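You operate a simulated robot arm through the tools that you are given. There is no shell and no other tool. Be economical: measure what you need, move in short steps, check, and stop when the job is done.

The job below is to be done with a simulated two-armed robot. You get a single attempt, and the scene is never put back.

## Task
Hold the mixing board still and scrub the dried filler off it.
Fine: with the sponge float, wetted in the wash tub; float back, clean board to the window end of the sill. Set down upright: sponge float. What is to be rubbed or washed off counts as gone when no trace of it is left.

The check looks at the end state, three seconds after you hand in, the way a careful person would. Anything else that was tipped, shoved, dropped, spilled or broken makes it a failure.

## Robot
Two 7-joint arms with two-finger parallel grippers on one trunk, on a base that drives. Base frame: it is fixed to the floor where the robot stands at the start and does not move with it; the origin is under the middle of the robot, x ahead of it, y to its left, z up. Units: mm, degrees, N and s.
The left shoulder is at the start at [70, 133, 1301], the right one opposite. With the tool pointing down near the work surface each hand reaches from about 100 to 640 mm from the robot's upright axis, wherever it stands, measured 20 degrees to its own side. Places, roughly: window end of the sill [500, -500, 1000]. Payload 1.57 kg a hand.
Tool frame (each hand has its own): the origin (TCP) lies between the finger pads and is the grasp point; the fingertips stand 30 mm ahead of it; z points along the fingers, y is the line along which they close. The gripper opens to 80 mm. The fingers are 17 mm wide and 12 mm thick; the gripper's body (40 by 82 mm) begins 80 mm behind the TCP.
Orientation is that of the tool frame in the base frame, as [roll, pitch, yaw] about the fixed x, y, z axes, in that order (R = Rz(yaw) Ry(pitch) Rx(roll)). With the fingers straight down and closing along the base's y, the tool's x points along the base's -x, its y along +y and its z along -z.

## Interface
- The arms move only by the tool jog_arm. It takes "left_moves", "right_moves" or both (then of equal length, played together; a hand with none holds still); each is a list of rows, each a list of 2 entries, a list of its own where there are three numbers: the shift along the base's x, y, z in cm, then the turn, a rotation vector about the base's x, y, z in degrees. In form: [[[x, y, z], [wx, wy, wz]], ...]. A call has 1 to 8 rows; each row is the pose to reach, as a shift and turn from the pose commanded when the call began. "left_grip" and "right_grip" are, for a hand that has rows, the gripper command, from -1 (shut) to 1 (fully open), values between in proportion, set as the call begins (left out, the last holds). A row lasts 0.2 s, in which the tool goes at most 50 mm and 8.6 degrees; a call with a longer step from one row to the next is refused whole, and so is a gripper value outside its range. Where a pose cannot be reached the arm comes as near as it can. A force on the tool above 40 N (or 10 N above the force at the start of the call, whichever is more), or a blocked arm, ends the call early, and 0.2 s more pass. The fingers move at their own pace (about 153 mm/s each) and stop on an object; they squeeze with about 43 N. The grip force told is the motor's: it shows also when the fingers shut on nothing. Time passes only in rows, and 0.2 s behind the last, so rows that repeat a pose let the fingers close. It gives the time, the measured TCP pose, the force on the tool (base axes), the opening and the grip force at its end, in the units of the frame above (readings bear some noise), with the torque about the TCP (base axes, N m) and any sound that the robot's microphone picked up, and new pictures: "pictures" is both (left out), scene, wrist or none (wrist: the cameras of the hands that moved).
- Cameras (640 x 400 px; columns grow to the right, rows downward): "scene" is now at [137.1, 3.6, 1528.7]; the picture's right is [0.03, -1.00, -0.00], its down [-0.60, -0.02, -0.80] and it looks along [0.80, 0.03, -0.60] (base axes); focal length 214 px, centre (320, 200). "left" rides on the left gripper at [72, 7, -122] in its tool frame; the picture's right is [-0.09, 1.00, 0.00], its down [-0.84, -0.08, -0.54] and it looks along [-0.54, -0.05, 0.84] (tool axes); focal length 238 px, centre (320, 200). "right" rides on the right gripper at [72, -7, -122] in its tool frame; the picture's right is [0.09, 1.00, 0.00], its down [-0.84, 0.08, -0.54] and it looks along [-0.54, 0.05, 0.84] (tool axes); focal length 238 px, centre (320, 200). There is no depth. A picture from a camera that has moved, and an enlarged one, comes with that camera's place and axes in the base frame and with its lens.
- raise_lower(by): slides the trunk up (or, below 0, down) by that many mm; the arms and the scene camera ride with it, the base frame stays. It gives what a move gives, with no picture.
- base_move(legs): drives the robot by 1 to 6 legs, each [ahead, left, turn to the left] in mm, mm and degrees, along the robot's own axes; the way and the turn of a leg run together, so that a leg with both is an arc; at most 1500 mm and 180 degrees a leg. The arms and the cameras ride along, it lands a little off, and it stops where it bumps. It gives what a move gives, and a new picture of the scene camera.
- aim_head(pan, tilt): turns the head with the scene camera to pan (to the left, within 86 degrees either way) and tilt (down, from -29 to 69), counted from straight ahead of the robot. It gives what a move gives, and a new picture of the scene camera.
- zoom(camera, box): a new picture of the part [left, top, right, bottom] of that camera's present view, enlarged. No time passes.
- close_job(): hands the job in; it is judged then, once.

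Work in short steps. Places have to be worked out from the pictures, the camera data and where the tool is seen: move nearer, look again, correct. Check each grasp and each placing, and mend what went wrong. You have 120 turns and 260 pictures in all, those below and enlarged ones among them. Open the grippers and draw the arms clear of the work before you hand the job in, unless the task says otherwise; then end with one line.

The tools are called after "Request:" as a command line: name --argument value ..., lists and objects as JSON in quotes. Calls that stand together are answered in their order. jog_arm: Moves the arms, as the interface text tells. Its arguments: {"type":"object","properties":{"left_moves":{"type":"array","items":{"type":"array"}},"left_grip":{"type":"number"},"right_moves":{"type":"array","items":{"type":"array"}},"right_grip":{"type":"number"},"pictures":{"type":"string","enum":["both","scene","wrist","none"]}},"required":[]} The other tools are called the same way: raise_lower (by) slides the trunk up or down; base_move (legs) drives the base; aim_head (pan, tilt) turns the head that bears the scene camera; zoom (camera, box) takes an enlarged picture of a part of a camera's view; close_job () hands the job in.

At the start:

```text
time: 0.0
left_position: [390.2, 17.5, 1355.6]
left_ee_rot: [-180.0, 0.0, 179.9]
left_contact_force: [-0.8, -0.8, -0.5]
left_ft_torque: [0.01, -0.03, 0.03]
left_grip_width: 80.1
left_grasp_force: 0.1
right_position: [338.8, -246.8, 1328.8]
right_ee_rot: [179.9, -0.1, 180.0]
right_contact_force: [-0.2, -0.3, -0.3]
right_ft_torque: [0.0, 0.02, 0.01]
right_grip_width: 80.2
right_grasp_force: 0.0
trunk travel left (down, up): [-875.0, 65.0]
robot x, y, heading: [-0.7, 2.7, -0.0]
head pan, tilt: [1.9, 36.6]
```

scene: 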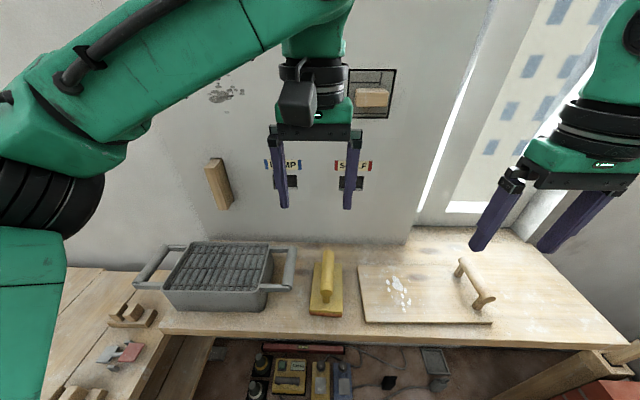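
right: 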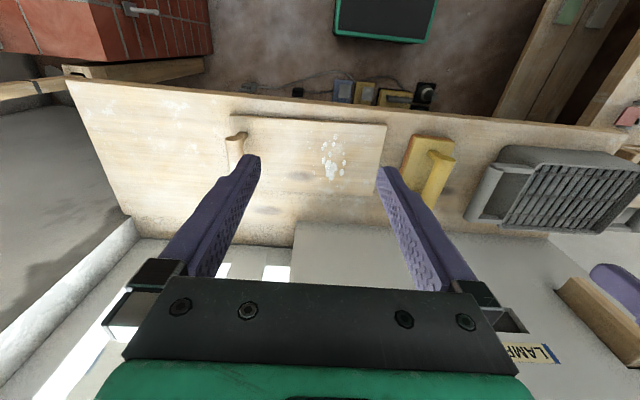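
left: 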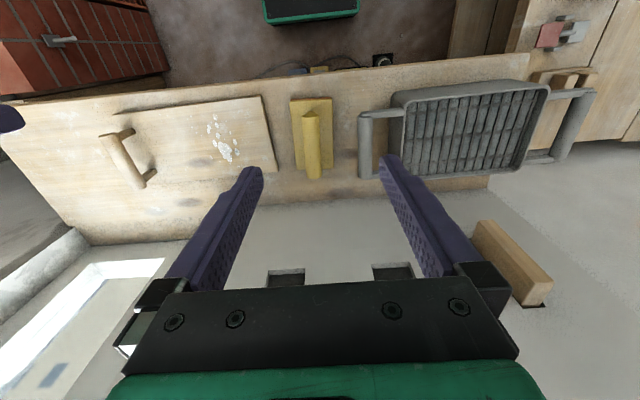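

I'll look closer at the bench and tub before moving.

Request:
zoom --camera "scene" --box '[120, 220, 360, 370]'

Request:
zoom --camera "scene" --box '[340, 210, 640, 397]'

Request:
zoom --camera "left" --box '[260, 60, 620, 285]'

```text
2.67 times, centred on (240, 295) of scene
camera zoom: at [137.1, 3.6, 1528.7], right [0.03, -1.0, 0.0], down [-0.6, -0.02, -0.8], along [0.8, 0.03, -0.6], focal length 572 px, centre (533, -53)
```

zoom: 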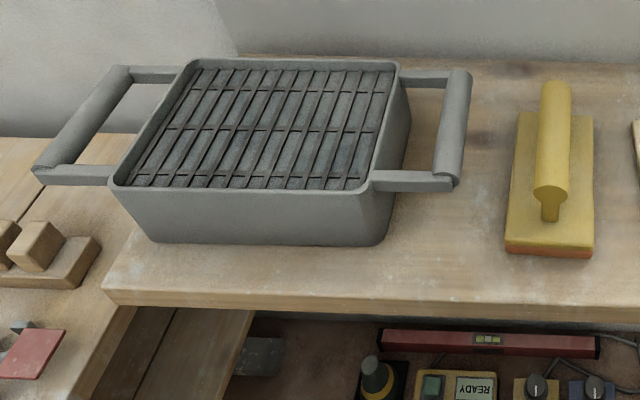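

```text
2.13 times, centred on (490, 304) of scene
camera zoom: at [137.1, 3.6, 1528.7], right [0.03, -1.0, 0.0], down [-0.6, -0.02, -0.8], along [0.8, 0.03, -0.6], focal length 458 px, centre (-43, -21)
```

zoom: 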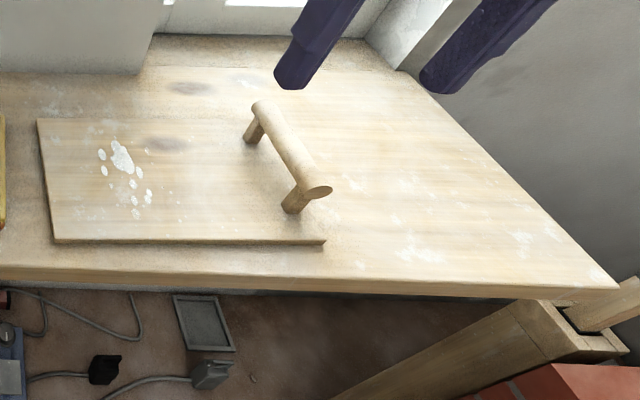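

```text
1.78 times, centred on (440, 172) of left
camera zoom: at [317.2, 23.4, 1478.4], right [0.09, 1.0, 0.0], down [0.84, -0.08, 0.54], along [0.54, -0.05, -0.84], focal length 424 px, centre (107, 249)
```

zoom: 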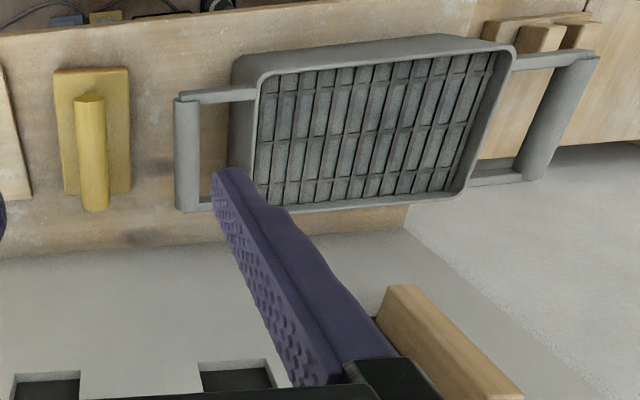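

The tub is around y 160–400, float about (478, -4), and the board runs from y -100 to -440 with its handle at the window end. I'll shift the base 80 mm right so the left arm reaches both tub and filler.

Request:
base_move --legs '[[0, -80, 0]]'

Request:
jog_arm --left_moves '[[[-1, 5, 0], [0, 0, 0]], [[-2, 10, 0], [0, 0, 0]], [[-3, 14, -3], [0, 0, 0]], [[-4, 18, -6], [0, 0, 0]], [[-5, 22, -6], [0, 0, 0]], [[-5, 26, -6], [0, 0, 0]]]' --pictures "both"

```text
time: 1.1
left_position: [388.3, -52.5, 1355.6]
left_ee_rot: [-179.5, 0.0, -180.0]
left_contact_force: [-0.9, 0.8, 0.3]
left_ft_torque: [-0.08, 0.04, 0.01]
left_grip_width: 80.3
left_grasp_force: 0.0
right_position: [339.8, -315.8, 1330.8]
right_ee_rot: [-179.6, 0.0, -180.0]
right_contact_force: [0.7, 1.1, 0.0]
right_ft_torque: [-0.1, -0.02, 0.0]
right_grip_width: 79.9
right_grasp_force: 0.0
trunk travel left (down, up): [-875.0, 65.0]
robot x, y, heading: [-0.9, -80.3, -0.1]
head pan, tilt: [1.9, 36.6]
camera scene: at [137.0, -65.0, 1528.7], right [0.03, -1.0, 0.01], down [-0.6, -0.03, -0.8], along [0.8, 0.02, -0.6], focal length 214 px, centre (320, 200)
```

scene: 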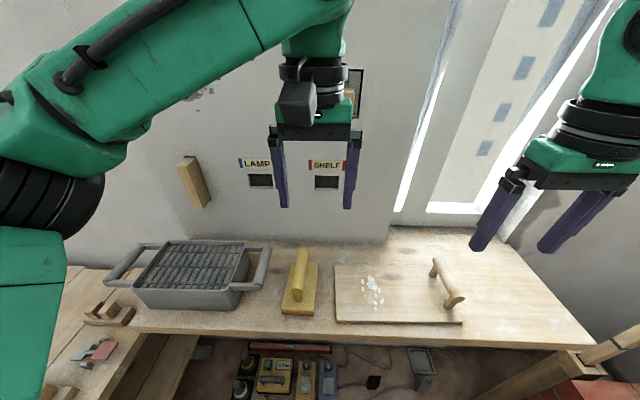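

```text
refused: row 1 steps farther than a row can; nothing moved
```

The base moved as wanted; the arm row was slightly too long, so I'll resend with shorter steps to look at the tub.

Request:
jog_arm --left_moves '[[[-0.5, 4.8, 0], [0, 0, 0]], [[-1, 9.6, 0], [0, 0, 0]], [[-2, 14, -1], [0, 0, 0]], [[-3, 18.4, -2], [0, 0, 0]], [[-4, 22.8, -3], [0, 0, 0]], [[-5, 27, -4], [0, 0, 0]], [[-5, 31, -5], [0, 0, 0]], [[-5, 33, -5], [0, 0, 0]]]' --pictures "both"

```text
time: 2.9
left_position: [352.5, 264.0, 1301.6]
left_ee_rot: [-179.8, 0.0, -179.9]
left_contact_force: [-0.1, -0.8, -0.5]
left_ft_torque: [0.04, 0.01, 0.05]
left_grip_width: 79.8
left_grasp_force: 0.0
left hand out of reach, approached as far as the arm can: row 7, 8
right_position: [340.8, -325.9, 1327.8]
right_ee_rot: [-180.0, -0.1, -179.9]
right_contact_force: [-1.0, 1.0, -0.1]
right_ft_torque: [-0.04, -0.01, 0.0]
right_grip_width: 80.2
right_grasp_force: 0.0
trunk travel left (down, up): [-875.0, 65.0]
robot x, y, heading: [-1.5, -77.6, -0.1]
head pan, tilt: [1.9, 36.6]
camera scene: at [138.4, -75.3, 1528.6], right [0.03, -1.0, 0.0], down [-0.6, -0.02, -0.8], along [0.8, 0.03, -0.6], focal length 214 px, centre (320, 200)
camera left: at [280.3, 269.8, 1424.1], right [0.09, 1.0, 0.0], down [0.84, -0.07, 0.54], along [0.54, -0.05, -0.84], focal length 238 px, centre (320, 200)
```

scene: 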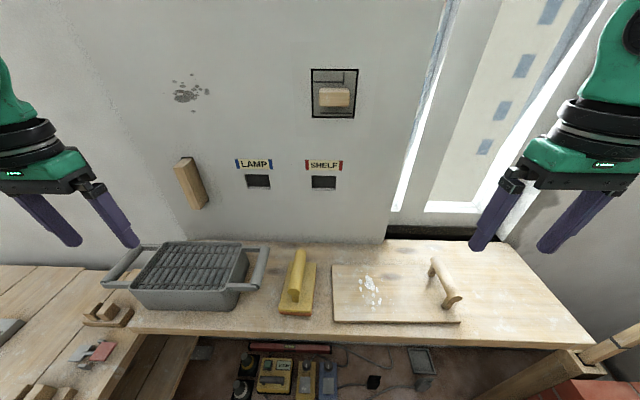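
left: 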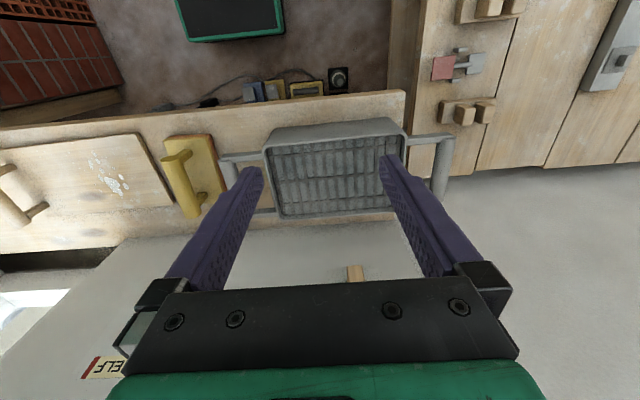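

The tub is well in view of the left wrist camera; enlarging it.

Request:
zoom --camera "left" --box '[200, 100, 480, 275]'

Request:
zoom --camera "scene" --box '[100, 220, 340, 370]'

```text
2.29 times, centred on (340, 188) of left
camera zoom: at [280.3, 269.8, 1424.1], right [0.09, 1.0, 0.0], down [0.84, -0.07, 0.54], along [0.54, -0.05, -0.84], focal length 545 px, centre (274, 229)
```

zoom: 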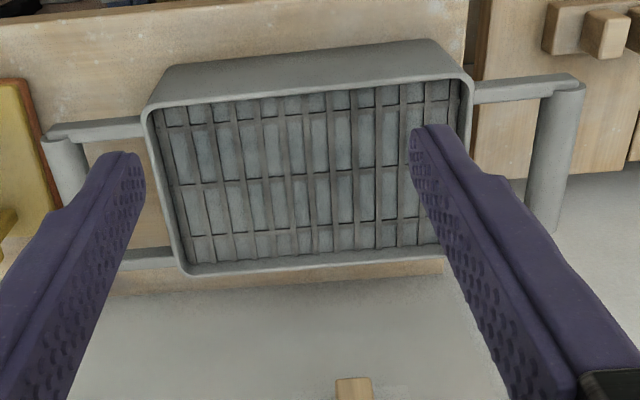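

```text
2.67 times, centred on (220, 295) of scene
camera zoom: at [138.4, -75.3, 1528.6], right [0.03, -1.0, 0.0], down [-0.6, -0.02, -0.8], along [0.8, 0.03, -0.6], focal length 572 px, centre (587, -53)
```

zoom: 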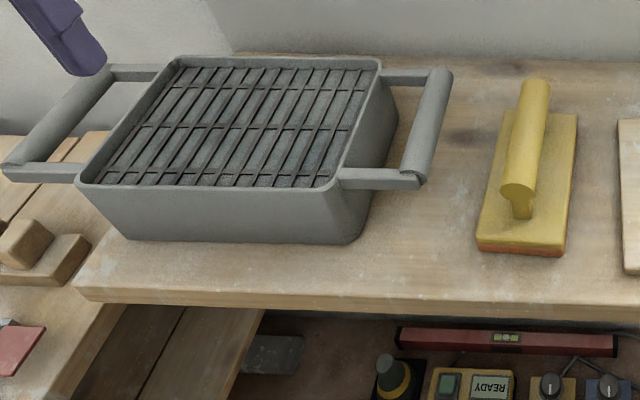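

Tub rim works out at x 413–570, y 162–396, z ≈ 1034, with the grid just inside. Now moving the left hand above the float to look at it.

Request:
jog_arm --left_moves '[[[1.8, -3.77, -1.43], [0, 0, 0]], [[3.6, -7.54, -2.86], [0, 0, 0]], [[5.4, -11.3, -4.3], [0, 0, 0]], [[7.2, -15.1, -5.7], [0, 0, 0]], [[9, -18.9, -7.1], [0, 0, 0]], [[10.8, -22.6, -8.6], [0, 0, 0]], [[12.6, -26.4, -10], [0, 0, 0]], [[12.6, -26.4, -10], [0, 0, 0]]]' --pictures "both"

```text
time: 4.7
left_position: [477.0, -1.5, 1201.6]
left_ee_rot: [-179.9, -0.1, -179.8]
left_contact_force: [-0.1, 1.1, -0.6]
left_ft_torque: [-0.04, -0.01, 0.05]
left_grip_width: 79.8
left_grasp_force: 0.0
right_position: [338.8, -325.9, 1329.4]
right_ee_rot: [-180.0, -0.1, -179.9]
right_contact_force: [-0.2, -0.3, -0.4]
right_ft_torque: [-0.01, -0.01, -0.03]
right_grip_width: 80.0
right_grasp_force: 0.0
trunk travel left (down, up): [-875.0, 65.0]
robot x, y, heading: [-0.3, -83.4, 0.2]
head pan, tilt: [1.9, 36.6]
camera scene: at [136.8, -75.9, 1528.7], right [0.03, -1.0, 0.0], down [-0.6, -0.02, -0.8], along [0.8, 0.03, -0.6], focal length 214 px, centre (320, 200)
camera left: at [405.0, 4.7, 1323.9], right [0.09, 1.0, 0.0], down [0.84, -0.07, 0.54], along [0.54, -0.05, -0.84], focal length 238 px, centre (320, 200)
```

scene: 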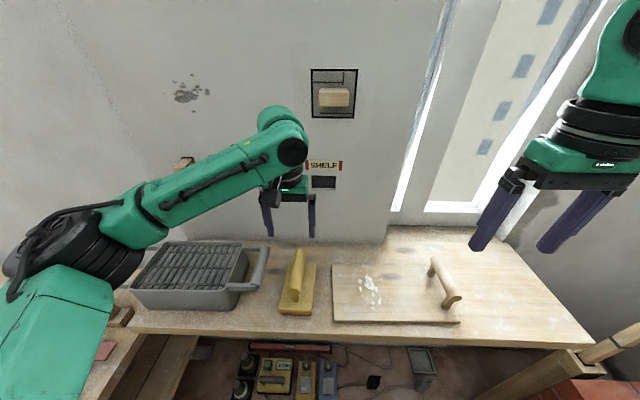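
left: 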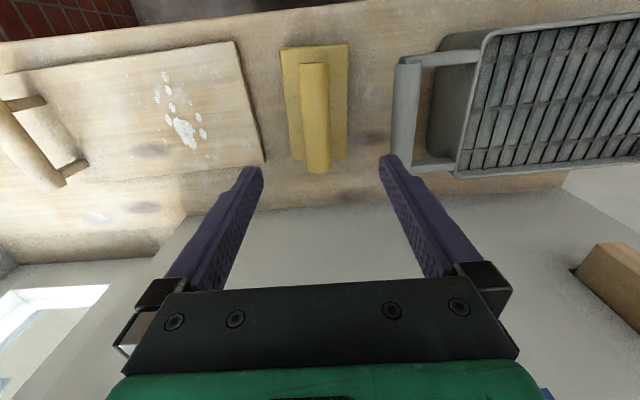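

The float measures ≈147×84 mm, turned about -3.5°, with the handle axis centred at (480, -7). Lowering the left hand over it with that yaw.

Request:
jog_arm --left_moves '[[[0.3, -0.6, -4], [0, 0, -3.5]], [[0.3, -0.6, -8], [0, 0, -3.5]], [[0.3, -0.6, -12], [0, 0, -3.5]], [[0.3, -0.6, -12], [0, 0, -3.5]]]' --pictures "both"

Request:
zoom --camera "scene" --box '[220, 200, 380, 300]'

```text
time: 5.7
left_position: [481.6, -8.8, 1080.8]
left_ee_rot: [179.9, 0.1, 176.6]
left_contact_force: [0.0, 0.2, -0.1]
left_ft_torque: [0.0, 0.06, -0.03]
left_grip_width: 80.3
left_grasp_force: 0.1
right_position: [340.4, -327.6, 1328.4]
right_ee_rot: [180.0, 0.0, -180.0]
right_contact_force: [0.0, 0.7, -0.4]
right_ft_torque: [0.01, -0.01, 0.0]
right_grip_width: 80.2
right_grasp_force: 0.0
trunk travel left (down, up): [-875.0, 65.0]
robot x, y, heading: [0.8, -81.0, 0.1]
head pan, tilt: [1.9, 36.6]
camera scene: at [137.2, -76.8, 1528.7], right [0.03, -1.0, 0.0], down [-0.6, -0.02, -0.8], along [0.8, 0.03, -0.6], focal length 214 px, centre (320, 200)
camera left: at [409.4, 1.7, 1204.7], right [0.15, 0.99, 0.0], down [0.83, -0.13, 0.54], along [0.54, -0.08, -0.84], focal length 238 px, centre (320, 200)
```

scene: 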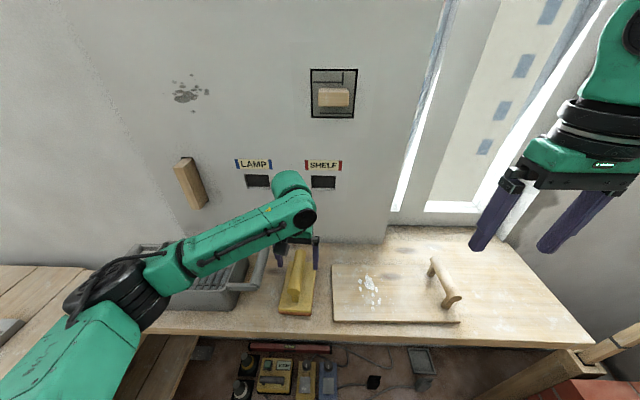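
left: 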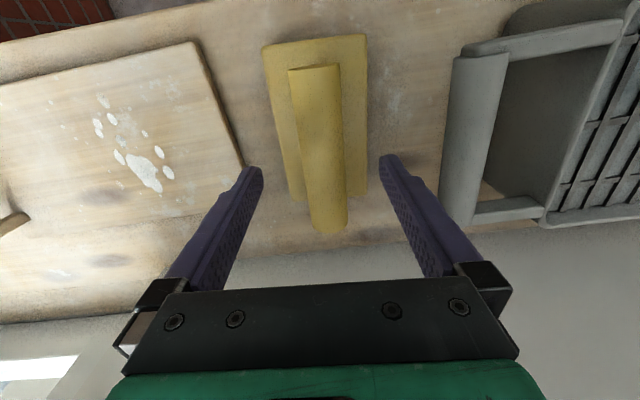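

```text
4.00 times, centred on (300, 250) of scene
camera zoom: at [137.2, -76.8, 1528.7], right [0.03, -1.0, 0.0], down [-0.6, -0.02, -0.8], along [0.8, 0.03, -0.6], focal length 858 px, centre (400, 0)
```

zoom: 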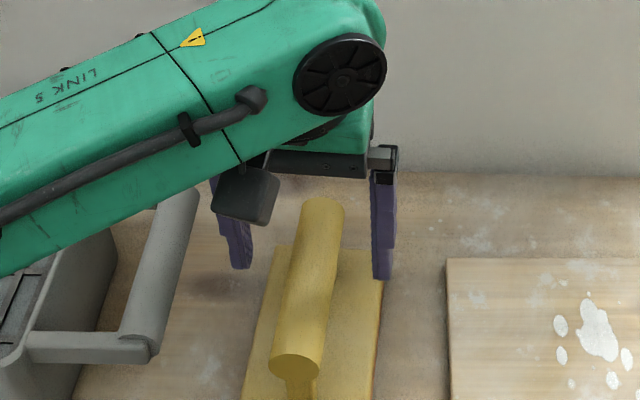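

The handle's axis is about y = -5 at z just below 1035 and the fingers straddle it. I'll descend to about z 1026 and check contact before closing.

Request:
jog_arm --left_moves '[[[0, 0.3, -3], [0, 0, 0.5]], [[0, 0.3, -5.4], [0, 0, 0.5]], [[0, 0.3, -5.4], [0, 0, 0.5]]]' --pictures "wrist"

Request:
zoom --camera "scene" --box '[240, 220, 368, 300]'

```text
time: 6.5
left_position: [480.2, -5.2, 1029.0]
left_ee_rot: [-180.0, -0.1, 177.1]
left_contact_force: [0.4, 0.3, 0.6]
left_ft_torque: [0.01, 0.03, -0.04]
left_grip_width: 80.1
left_grasp_force: 0.1
right_position: [338.5, -326.7, 1327.4]
right_ee_rot: [179.9, 0.0, 179.9]
right_contact_force: [-0.1, 0.0, 0.0]
right_ft_torque: [0.0, -0.01, 0.0]
right_grip_width: 80.1
right_grasp_force: 0.1
trunk travel left (down, up): [-875.0, 65.0]
robot x, y, heading: [-2.8, -79.7, -0.0]
head pan, tilt: [1.9, 36.6]
camera left: at [408.9, 4.2, 1151.0], right [0.14, 0.99, 0.0], down [0.83, -0.12, 0.54], along [0.54, -0.08, -0.84], focal length 238 px, centre (320, 200)
```

left: 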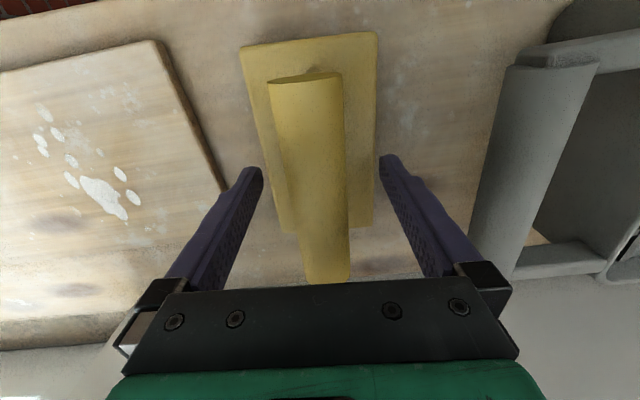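

```text
5.00 times, centred on (304, 260) of scene
camera zoom: at [136.9, -76.6, 1528.7], right [0.03, -1.0, 0.0], down [-0.6, -0.02, -0.8], along [0.8, 0.03, -0.6], focal length 1072 px, centre (400, -100)
```

zoom: 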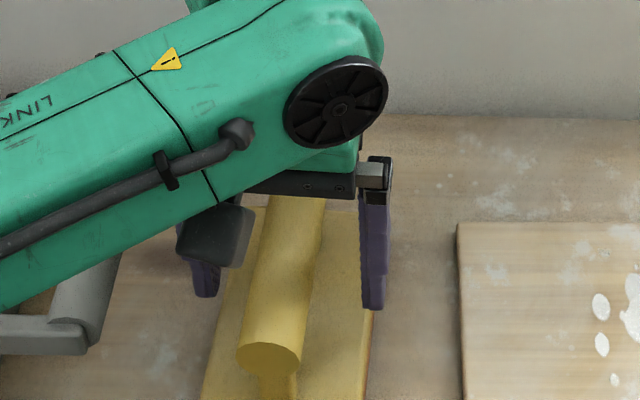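

No contact yet; going 6 mm lower and closing on the handle.

Request:
jog_arm --left_moves '[[[0, 0, -0.6], [0, 0, 0]], [[0, 0, -0.6], [0, 0, 0]]]' --pictures "none"

Request:
jog_arm --left_moves '[[[0, 0, 0], [0, 0, 0]], [[0, 0, 0], [0, 0, 0]], [[0, 0, 0], [0, 0, 0]]]' --left_grip -1 --pictures "wrist"

```text
time: 7.1
left_position: [479.9, -6.1, 1022.0]
left_ee_rot: [-179.9, 0.0, 177.1]
left_contact_force: [0.3, 0.0, -0.5]
left_ft_torque: [0.02, 0.02, -0.01]
left_grip_width: 79.7
left_grasp_force: 0.1
right_position: [340.3, -326.7, 1327.7]
right_ee_rot: [179.9, 0.0, -179.9]
right_contact_force: [-0.5, 0.7, 0.0]
right_ft_torque: [0.04, -0.03, 0.01]
right_grip_width: 80.0
right_grasp_force: 0.0
trunk travel left (down, up): [-875.0, 65.0]
robot x, y, heading: [-3.6, -80.3, -0.3]
head pan, tilt: [1.9, 36.6]
```

```text
time: 7.9
left_position: [481.1, -5.8, 1022.4]
left_ee_rot: [-179.8, 0.0, 177.1]
left_contact_force: [-0.1, -0.4, 0.4]
left_ft_torque: [0.02, -0.08, -0.03]
left_grip_width: 31.5
left_grasp_force: 40.4
right_position: [338.0, -326.6, 1327.8]
right_ee_rot: [179.8, 0.0, -180.0]
right_contact_force: [-0.2, 0.1, -0.6]
right_ft_torque: [0.0, 0.02, 0.0]
right_grip_width: 79.7
right_grasp_force: 0.1
trunk travel left (down, up): [-875.0, 65.0]
robot x, y, heading: [-0.9, -78.7, -0.1]
head pan, tilt: [1.9, 36.6]
camera left: at [409.2, 4.5, 1145.2], right [0.14, 0.99, 0.0], down [0.83, -0.12, 0.54], along [0.54, -0.08, -0.84], focal length 238 px, centre (320, 200)
```

left: 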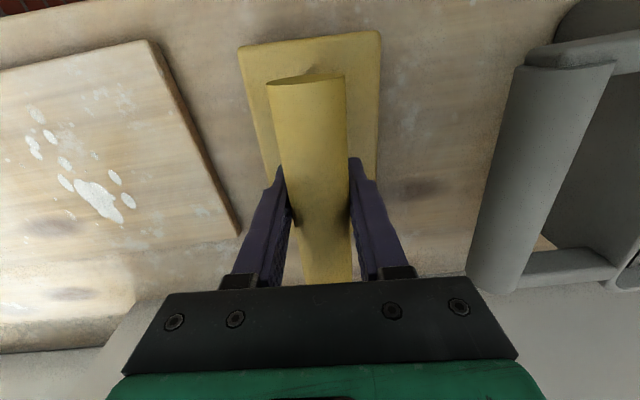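

Firm grasp (31.5 mm). Home pose noted: TCP (481, -6, 1022), yaw 177.1. Lifting clear.

Request:
jog_arm --left_moves '[[[0, 0, 2], [0, 0, 0]], [[0, 0, 6], [0, 0, 0]], [[0, 0, 10], [0, 0, 0]], [[0, 0, 14], [0, 0, 0]], [[0, 0, 15], [0, 0, 0]]]' --pictures "both"

```text
time: 9.1
left_position: [481.2, -5.2, 1171.6]
left_ee_rot: [-180.0, 0.0, 177.1]
left_contact_force: [-0.3, -0.5, 0.0]
left_ft_torque: [0.0, 0.02, 0.04]
left_grip_width: 0.0
left_grasp_force: 21.8
right_position: [338.1, -325.5, 1328.5]
right_ee_rot: [179.9, 0.0, 180.0]
right_contact_force: [0.9, -0.8, 0.3]
right_ft_torque: [0.02, 0.01, 0.0]
right_grip_width: 79.9
right_grasp_force: 0.0
trunk travel left (down, up): [-875.0, 65.0]
robot x, y, heading: [-1.1, -80.7, 0.2]
head pan, tilt: [1.9, 36.6]
camera scene: at [136.8, -76.5, 1528.7], right [0.03, -1.0, 0.0], down [-0.6, -0.02, -0.8], along [0.8, 0.03, -0.6], focal length 214 px, centre (320, 200)
camera left: at [408.8, 4.5, 1295.9], right [0.14, 0.99, 0.0], down [0.83, -0.12, 0.54], along [0.54, -0.08, -0.84], focal length 238 px, centre (320, 200)
```

scene: 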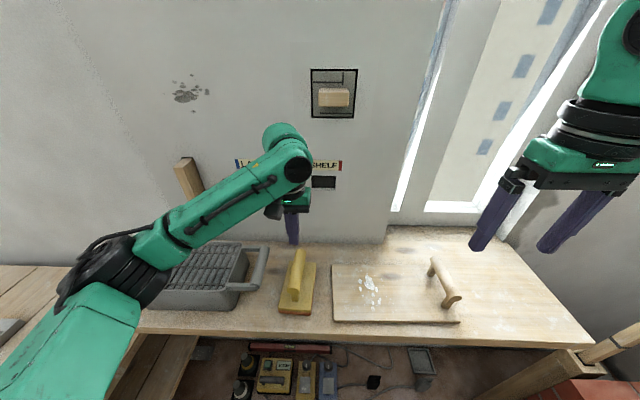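
left: 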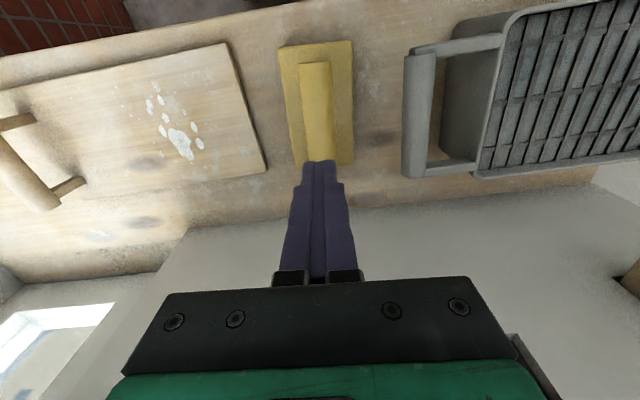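

The fingers slipped off: I gripped too high on the handle. The float appears to have stayed put; looking closely to re-measure the handle height.

Request:
zoom --camera "scene" --box '[260, 230, 340, 330]'

Request:
zoom --camera "left" --box '[240, 20, 400, 180]'

```text
4.00 times, centred on (300, 280) of scene
camera zoom: at [136.8, -76.5, 1528.7], right [0.03, -1.0, 0.0], down [-0.6, -0.02, -0.8], along [0.8, 0.03, -0.6], focal length 858 px, centre (400, -120)
```

zoom: 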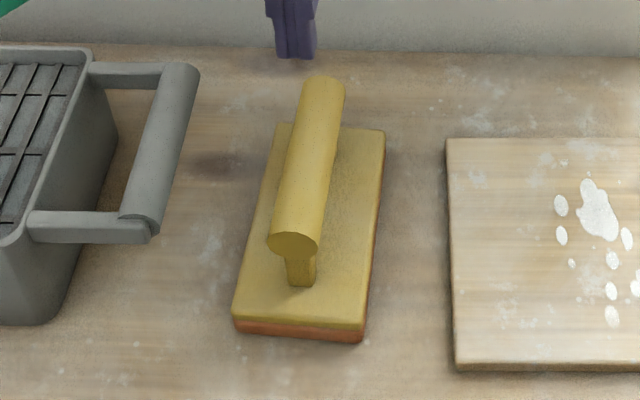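

```text
2.50 times, centred on (320, 100) of left
camera zoom: at [408.8, 4.5, 1295.9], right [0.14, 0.99, 0.0], down [0.83, -0.12, 0.54], along [0.54, -0.08, -0.84], focal length 596 px, centre (320, 450)
```

zoom: 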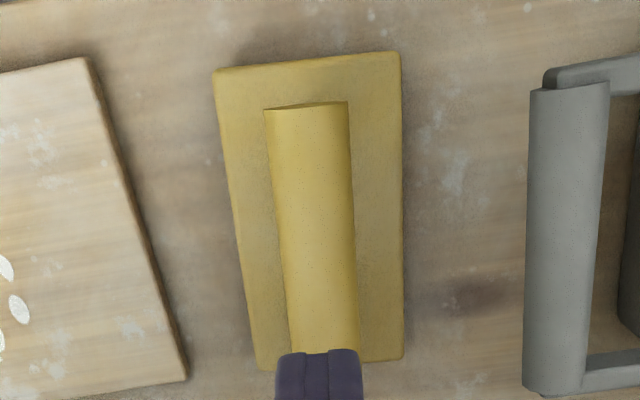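

Triangulating, the handle's axis is near z 1033 and the plate top at 971, so my grip was actually low and off the pads. I'll open, come down again to z ≈ 1033, and look.

Request:
jog_arm --left_moves '[[[0, 0, 0], [0, 0, 0]], [[0, 0, 0], [0, 0, 0]], [[0, 0, -4], [0, 0, 0]], [[0, 0, -8], [0, 0, 0]], [[0, 0, -12], [0, 0, 0]], [[0, 0, -13.8], [0, 0, 0]], [[0, 0, -13.8], [0, 0, 0]]]' --left_grip 1 --pictures "none"

Request:
jog_arm --left_moves '[[[0, 0, 0], [0, 0, 0]], [[0, 0, 0], [0, 0, 0]], [[0, 0, 0], [0, 0, 0]], [[0, 0, 0], [0, 0, 0]], [[0, 0, 0], [0, 0, 0]]]' --left_grip -1 --pictures "wrist"

Request:
jog_arm --left_moves '[[[0, 0, 0.4], [0, 0, 0]], [[0, 0, 0.8], [0, 0, 0]], [[0, 0, 1.2], [0, 0, 0]], [[0, 0, 1.6], [0, 0, 0]]]' --pictures "both"

```text
time: 10.7
left_position: [481.6, -4.0, 1034.6]
left_ee_rot: [-179.9, 0.0, 177.1]
left_contact_force: [0.0, -0.4, -0.8]
left_ft_torque: [-0.03, 0.01, -0.02]
left_grip_width: 80.1
left_grasp_force: 0.1
right_position: [339.1, -327.1, 1328.9]
right_ee_rot: [180.0, 0.0, -179.9]
right_contact_force: [-0.3, 0.0, -0.1]
right_ft_torque: [0.0, 0.01, 0.03]
right_grip_width: 79.8
right_grasp_force: 0.1
trunk travel left (down, up): [-875.0, 65.0]
robot x, y, heading: [1.0, -79.2, -0.0]
head pan, tilt: [1.9, 36.6]
```

```text
time: 11.9
left_position: [481.9, -3.8, 1035.1]
left_ee_rot: [180.0, -0.1, 177.1]
left_contact_force: [-0.3, 0.5, 0.9]
left_ft_torque: [-0.02, 0.0, -0.02]
left_grip_width: 31.5
left_grasp_force: 40.3
right_position: [339.9, -326.5, 1327.7]
right_ee_rot: [179.8, 0.0, 179.9]
right_contact_force: [-0.9, 0.2, -0.3]
right_ft_torque: [-0.02, 0.0, 0.0]
right_grip_width: 80.0
right_grasp_force: 0.0
trunk travel left (down, up): [-875.0, 65.0]
robot x, y, heading: [0.6, -78.8, -0.0]
head pan, tilt: [1.9, 36.6]
camera left: at [409.6, 5.8, 1157.5], right [0.14, 0.99, 0.0], down [0.83, -0.12, 0.54], along [0.54, -0.08, -0.84], focal length 238 px, centre (320, 200)
```

left: 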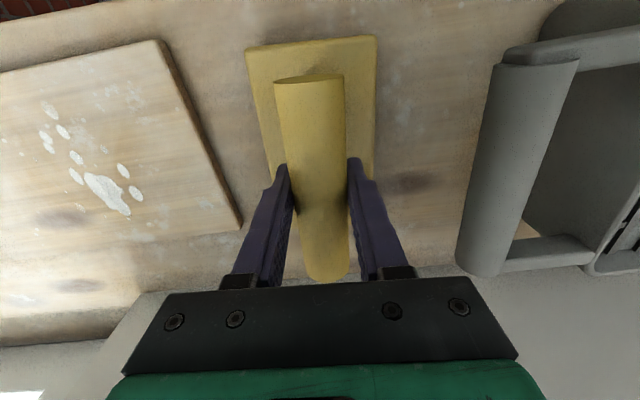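

```text
time: 12.9
left_position: [481.6, -3.5, 1050.4]
left_ee_rot: [-179.9, -0.1, 177.0]
left_contact_force: [-0.5, -0.5, -2.5]
left_ft_torque: [0.01, 0.01, 0.02]
left_grip_width: 31.5
left_grasp_force: 40.1
right_position: [340.4, -326.3, 1328.9]
right_ee_rot: [179.9, -0.1, 179.9]
right_contact_force: [-0.1, -0.5, -0.1]
right_ft_torque: [0.0, -0.01, 0.0]
right_grip_width: 80.2
right_grasp_force: 0.0
trunk travel left (down, up): [-875.0, 65.0]
robot x, y, heading: [-2.9, -82.3, 0.0]
head pan, tilt: [1.9, 36.6]
camera scene: at [137.4, -76.3, 1528.7], right [0.03, -1.0, 0.0], down [-0.6, -0.02, -0.8], along [0.8, 0.03, -0.6], focal length 214 px, centre (320, 200)
camera left: at [409.5, 5.1, 1173.4], right [0.14, 0.99, 0.0], down [0.83, -0.12, 0.54], along [0.54, -0.08, -0.84], focal length 238 px, centre (320, 200)
```

scene: 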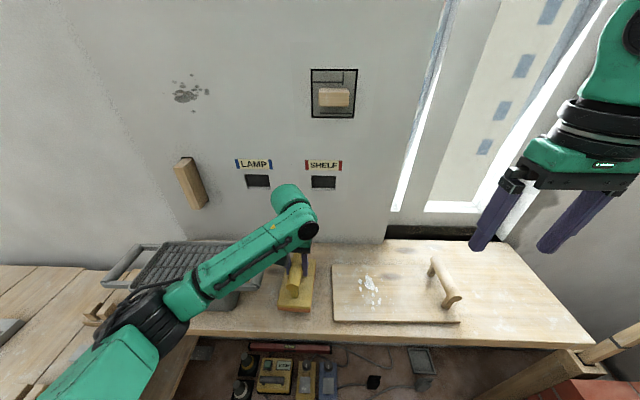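
left: 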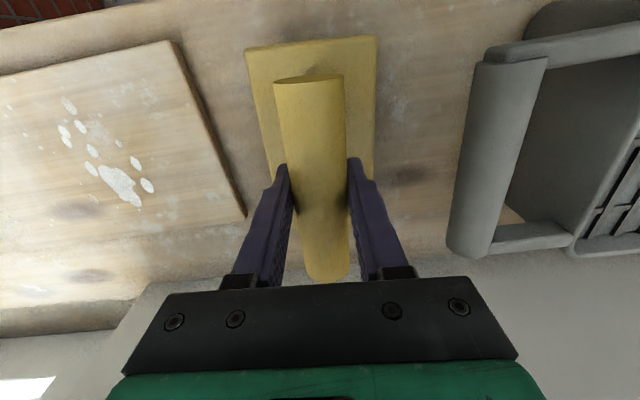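

Now the float rises with the hand (-2.5 N load). Home TCP is (482, -4, 1035), so the sponge's underside is 85 mm below the TCP. Lifting on gently.

Request:
jog_arm --left_moves '[[[0, 0, 1], [0, 0, 0]], [[0, 0, 3], [0, 0, 0]], [[0, 0, 5.5], [0, 0, 0]], [[0, 0, 8], [0, 0, 0]], [[0, 0, 10.5], [0, 0, 0]], [[0, 0, 12], [0, 0, 0]], [[0, 0, 12.5], [0, 0, 0]]]' --pictures "none"

Request:
jog_arm --left_moves '[[[0, 2, 0], [0, 0, 8]], [[0.1, 5, 0], [0, 0, 16]], [[0.2, 8, 0], [0, 0, 24]], [[0.3, 11, 0], [0, 0, 32]], [[0.4, 14, 0], [0, 0, 40]], [[0.5, 17, 0], [0, 0, 48]], [[0.6, 20, 0], [0, 0, 56]], [[0.7, 23, 0], [0, 0, 64]]]' --pictures "none"

Request:
jog_arm --left_moves '[[[0.1, 2, 0], [0, 0, 8]], [[0.2, 4, 0], [0, 0, 16]], [[0.2, 5.3, 0], [0, 0, 24]], [[0.2, 5.3, 0], [0, 0, 29]], [[0.2, 5.3, 0], [0, 0, 29]]]' --pictures "both"

```text
time: 14.5
left_position: [481.1, -4.2, 1174.5]
left_ee_rot: [-179.9, -0.1, 177.1]
left_contact_force: [-0.2, -0.1, -1.4]
left_ft_torque: [0.02, 0.02, 0.0]
left_grip_width: 31.6
left_grasp_force: 40.4
right_position: [339.6, -325.5, 1328.5]
right_ee_rot: [180.0, 0.0, -180.0]
right_contact_force: [0.9, -0.5, 0.0]
right_ft_torque: [-0.01, -0.01, -0.02]
right_grip_width: 80.2
right_grasp_force: 0.0
trunk travel left (down, up): [-875.0, 65.0]
robot x, y, heading: [-1.3, -80.0, -0.1]
head pan, tilt: [1.9, 36.6]
```

```text
time: 16.3
left_position: [486.9, 226.2, 1176.1]
left_ee_rot: [-179.9, -0.1, -118.8]
left_contact_force: [1.1, 0.3, -1.7]
left_ft_torque: [0.0, 0.0, -0.03]
left_grip_width: 31.6
left_grasp_force: 40.2
right_position: [339.4, -325.1, 1329.2]
right_ee_rot: [-180.0, 0.0, -180.0]
right_contact_force: [0.0, 0.1, 0.4]
right_ft_torque: [-0.04, 0.02, 0.02]
right_grip_width: 79.8
right_grasp_force: 0.1
trunk travel left (down, up): [-875.0, 65.0]
robot x, y, heading: [1.6, -83.6, -0.3]
head pan, tilt: [1.9, 36.6]
```

```text
time: 17.5
left_position: [489.8, 277.7, 1174.7]
left_ee_rot: [180.0, -0.1, -89.8]
left_contact_force: [0.1, 0.1, -1.2]
left_ft_torque: [-0.01, 0.02, 0.01]
left_grip_width: 31.6
left_grasp_force: 40.1
right_position: [339.6, -325.7, 1328.0]
right_ee_rot: [180.0, 0.0, -180.0]
right_contact_force: [-0.3, -0.2, -0.2]
right_ft_torque: [-0.01, -0.01, -0.01]
right_grip_width: 79.9
right_grasp_force: 0.1
trunk travel left (down, up): [-875.0, 65.0]
robot x, y, heading: [-1.5, -79.5, -0.1]
head pan, tilt: [1.9, 36.6]
camera scene: at [137.4, -75.7, 1528.7], right [0.03, -1.0, 0.0], down [-0.6, -0.02, -0.8], along [0.8, 0.03, -0.6], focal length 214 px, centre (320, 200)
camera left: at [483.5, 206.1, 1298.0], right [-1.0, 0.09, 0.0], down [0.07, 0.84, 0.54], along [0.05, 0.54, -0.84], focal length 238 px, centre (320, 200)
```

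scene: 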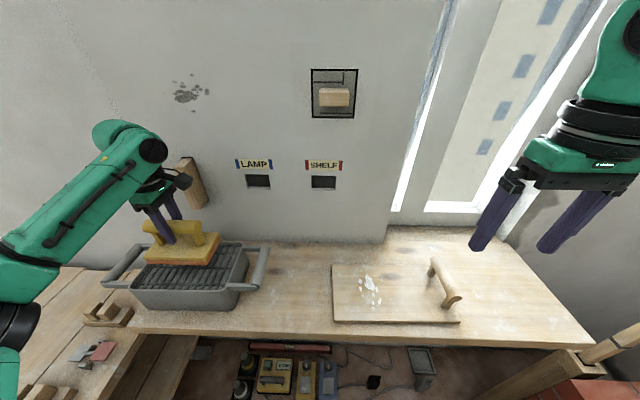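
left: 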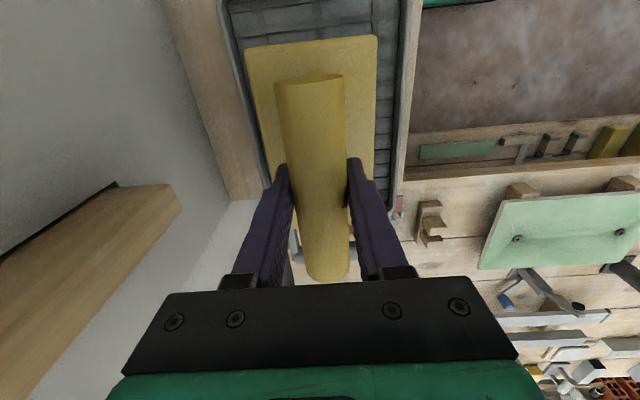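

Float is centred over the tub, long side along the tub. Lowering toward the grid.

Request:
jog_arm --left_moves '[[[0, 0, -3], [0, 0, 0]], [[0, 0, -5.5], [0, 0, 0]], [[0, 0, -5.5], [0, 0, 0]]]' --pictures "both"

Request:
zoom --camera "scene" --box '[90, 200, 282, 320]'

```text
time: 18.3
left_position: [488.7, 278.2, 1121.7]
left_ee_rot: [-179.8, -0.1, -89.9]
left_contact_force: [0.9, 0.7, 4.6]
left_ft_torque: [-0.28, 0.19, 0.05]
left_grip_width: 31.3
left_grasp_force: 40.6
right_position: [338.9, -325.5, 1328.0]
right_ee_rot: [180.0, 0.1, 179.9]
right_contact_force: [-0.1, -0.8, 0.5]
right_ft_torque: [0.0, -0.02, -0.01]
right_grip_width: 80.0
right_grasp_force: 0.0
trunk travel left (down, up): [-875.0, 65.0]
robot x, y, heading: [-0.0, -77.0, 0.2]
head pan, tilt: [1.9, 36.6]
camera scene: at [136.6, -76.5, 1528.8], right [0.03, -1.0, 0.0], down [-0.6, -0.02, -0.8], along [0.8, 0.03, -0.6], focal length 214 px, centre (320, 200)
camera left: at [482.5, 205.3, 1243.9], right [-1.0, 0.09, 0.0], down [0.07, 0.84, 0.54], along [0.05, 0.54, -0.84], focal length 238 px, centre (320, 200)
```

scene: 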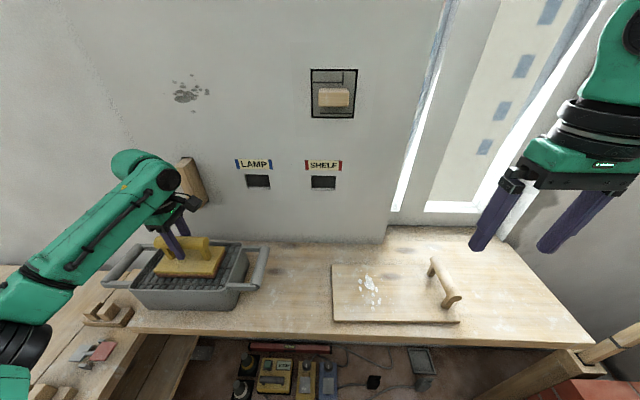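
left: 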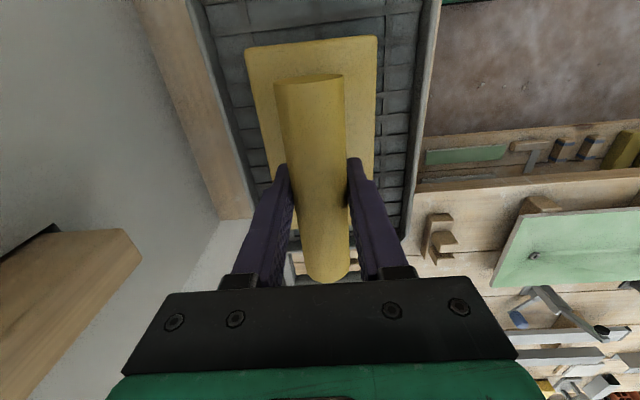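

```text
3.33 times, centred on (186, 260) of scene
camera zoom: at [136.6, -76.5, 1528.8], right [0.03, -1.0, 0.0], down [-0.6, -0.02, -0.8], along [0.8, 0.03, -0.6], focal length 715 px, centre (767, 0)
```

zoom: 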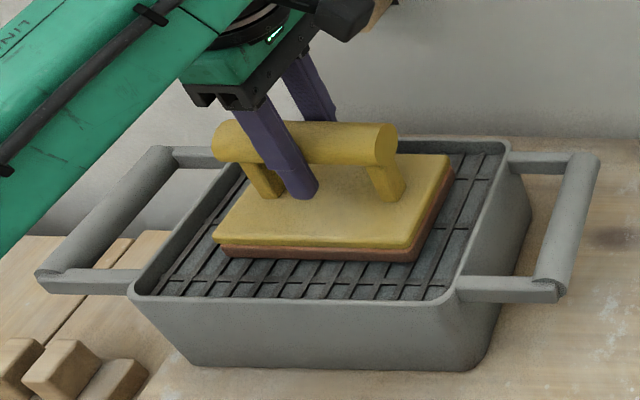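

The sponge has landed on the grid (≈6 N) and its edge has already darkened. I'll press a few mm more and rub it slightly to wet it well.

Request:
jog_arm --left_moves '[[[0, 0, -0.3], [0, 0, 0]], [[0, 1, -0.3], [0, 0, 0]], [[0, 2, -0.3], [0, 0, 0]], [[0, 0, -0.3], [0, 0, 0]], [[0, -2, -0.3], [0, 0, 0]], [[0, 0, -0.3], [0, 0, 0]], [[0, 0, -0.3], [0, 0, 0]]]' --pictures "none"

Request:
zoom --camera "scene" --box '[90, 200, 282, 320]'

```text
time: 19.9
left_position: [487.8, 272.1, 1119.8]
left_ee_rot: [-179.7, 0.1, -90.0]
left_contact_force: [2.1, -7.1, 25.9]
left_ft_torque: [-0.27, 0.32, -0.05]
left_grip_width: 31.4
left_grasp_force: 39.7
right_position: [334.4, -331.6, 1328.2]
right_ee_rot: [179.6, 0.3, -180.0]
right_contact_force: [0.1, 0.3, -0.7]
right_ft_torque: [-0.04, -0.01, 0.02]
right_grip_width: 80.0
right_grasp_force: 0.1
trunk travel left (down, up): [-875.0, 65.0]
robot x, y, heading: [-0.7, -78.0, -0.0]
head pan, tilt: [1.9, 36.6]
```

```text
3.33 times, centred on (186, 260) of scene
camera zoom: at [132.3, -82.1, 1529.3], right [0.03, -1.0, 0.0], down [-0.59, -0.02, -0.8], along [0.8, 0.03, -0.59], focal length 715 px, centre (767, 0)
```

zoom: 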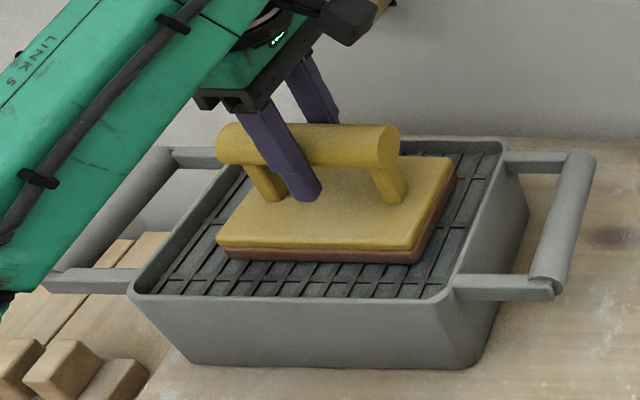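

Wetted (26 N, sponge dark). Lifting the float straight out of the tub while bringing the right hand toward the board handle for a look.

Request:
jog_arm --left_moves '[[[0, 0, 1], [0, 0, 0]], [[0, 0.3, 3], [0, 0, 0]], [[0, 0.3, 6], [0, 0, 0]], [[0, 0.3, 6], [0, 0, 0]], [[0, 0.3, 6], [0, 0, 0]], [[0, 0.3, 6], [0, 0, 0]], [[0, 0.3, 6], [0, 0, 0]]]' --right_moves '[[[2, -1, -2], [0, 0, 0]], [[4, -2, -4], [0, 0, 0]], [[6, -3, -6], [0, 0, 0]], [[8, -4, -8], [0, 0, 0]], [[10, -5, -11], [0, 0, 0]], [[12, -6, -14], [0, 0, 0]], [[13, -7, -15], [0, 0, 0]]]' --pictures "both"

```text
time: 21.5
left_position: [492.7, 280.1, 1177.1]
left_ee_rot: [180.0, -0.1, -89.9]
left_contact_force: [0.1, 0.0, -2.8]
left_ft_torque: [0.0, 0.05, 0.04]
left_grip_width: 31.4
left_grasp_force: 39.9
right_position: [469.5, -396.2, 1177.5]
right_ee_rot: [179.9, -0.1, -180.0]
right_contact_force: [-0.1, -0.2, -0.5]
right_ft_torque: [0.0, 0.01, -0.01]
right_grip_width: 80.0
right_grasp_force: 0.1
trunk travel left (down, up): [-875.0, 65.0]
robot x, y, heading: [-1.4, -80.2, -0.1]
head pan, tilt: [1.9, 36.6]
camera scene: at [138.3, -76.4, 1528.6], right [0.03, -1.0, 0.0], down [-0.6, -0.02, -0.8], along [0.8, 0.03, -0.6], focal length 214 px, centre (320, 200)
camera right: at [398.8, -403.7, 1299.2], right [-0.09, 1.0, 0.0], down [0.84, 0.08, 0.54], along [0.54, 0.05, -0.84], focal length 238 px, centre (320, 200)
camera left: at [485.1, 207.7, 1300.0], right [-1.0, 0.09, 0.0], down [0.08, 0.84, 0.54], along [0.05, 0.54, -0.84], focal length 238 px, centre (320, 200)
```

scene: 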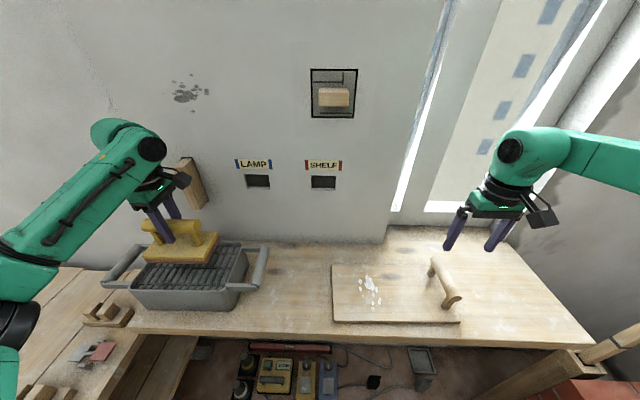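
right: 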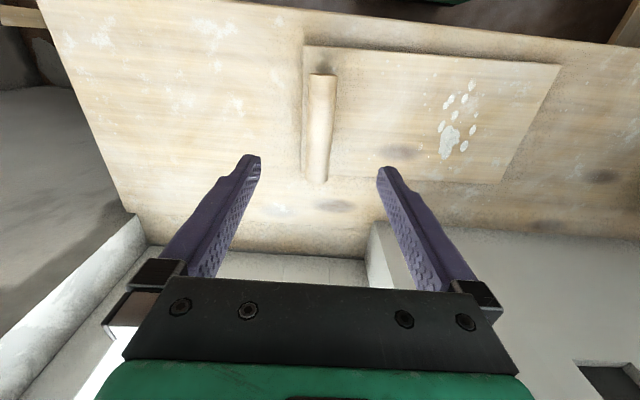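
left: 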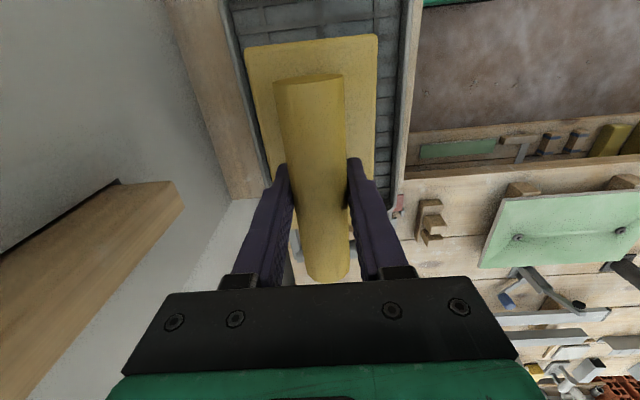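

Request:
zoom --camera "right" --box '[270, 30, 590, 230]'

Request:
zoom --camera "scene" --box '[320, 220, 480, 340]'

```text
2.00 times, centred on (430, 130) of right
camera zoom: at [398.8, -403.7, 1299.2], right [-0.09, 1.0, 0.0], down [0.84, 0.08, 0.54], along [0.54, 0.05, -0.84], focal length 477 px, centre (100, 340)
```

zoom: 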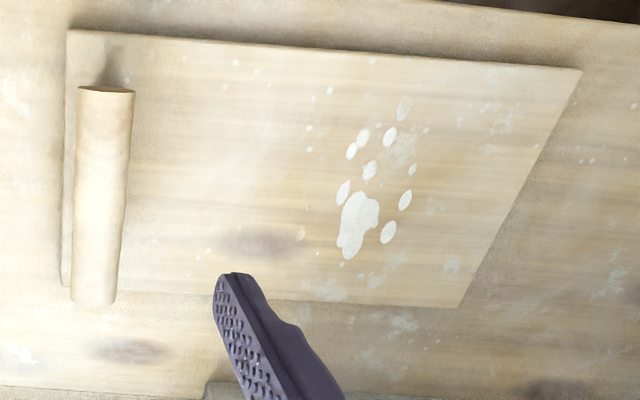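

```text
3.33 times, centred on (400, 280) of scene
camera zoom: at [138.3, -76.4, 1528.6], right [0.03, -1.0, 0.0], down [-0.6, -0.02, -0.8], along [0.8, 0.03, -0.6], focal length 715 px, centre (53, -67)
```

zoom: 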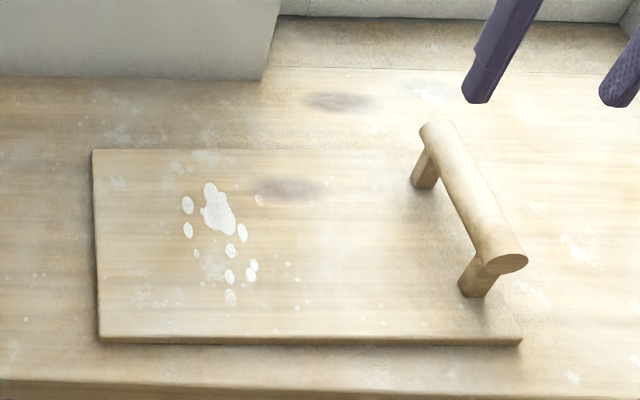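

Board: x ≈ 395–565, y ≈ -103…-420, top ≈ 962; filler spots lie at x 405–535, y -150…-300; its handle's axis is at (480, -397, ~1022). Lowering the right hand over the handle and closing.

Request:
jog_arm --right_moves '[[[1, -0.1, -4], [0, 0, 0]], [[1, -0.1, -8], [0, 0, 0]], [[1, -0.1, -12], [0, 0, 0]], [[1, -0.1, -15.2], [0, 0, 0]], [[1, -0.1, -15.2], [0, 0, 0]]]' --pictures "wrist"

Request:
zoom --camera "scene" --box '[360, 200, 520, 320]'

```text
time: 22.7
left_position: [492.1, 280.2, 1177.4]
left_ee_rot: [180.0, 0.0, -89.9]
left_contact_force: [-0.2, -0.6, -1.7]
left_ft_torque: [-0.02, 0.02, -0.01]
left_grip_width: 31.4
left_grasp_force: 40.6
right_position: [480.4, -397.7, 1026.7]
right_ee_rot: [-180.0, 0.0, 180.0]
right_contact_force: [-0.8, 0.4, -0.1]
right_ft_torque: [0.03, -0.01, 0.01]
right_grip_width: 79.9
right_grasp_force: 0.0
trunk travel left (down, up): [-875.0, 65.0]
robot x, y, heading: [-2.5, -78.2, -0.0]
head pan, tilt: [1.9, 36.6]
camera right: at [408.3, -405.1, 1148.3], right [-0.09, 1.0, 0.0], down [0.84, 0.08, 0.54], along [0.54, 0.05, -0.84], focal length 238 px, centre (320, 200)
```

right: 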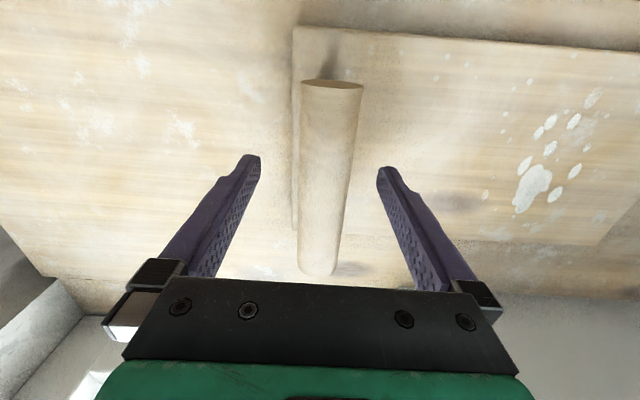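

```text
3.33 times, centred on (440, 260) of scene
camera zoom: at [137.5, -75.9, 1528.7], right [0.03, -1.0, 0.0], down [-0.6, -0.02, -0.8], along [0.8, 0.03, -0.6], focal length 715 px, centre (-80, 0)
```

zoom: 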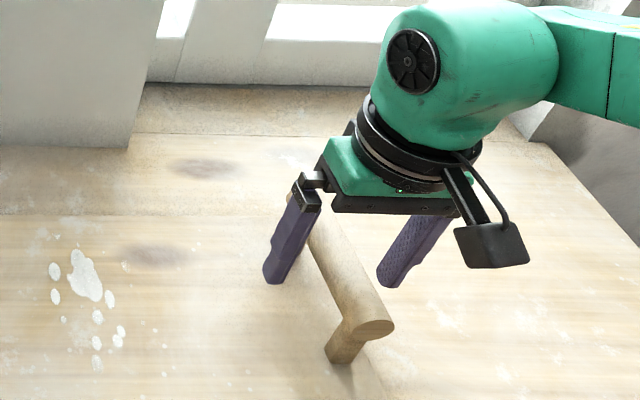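

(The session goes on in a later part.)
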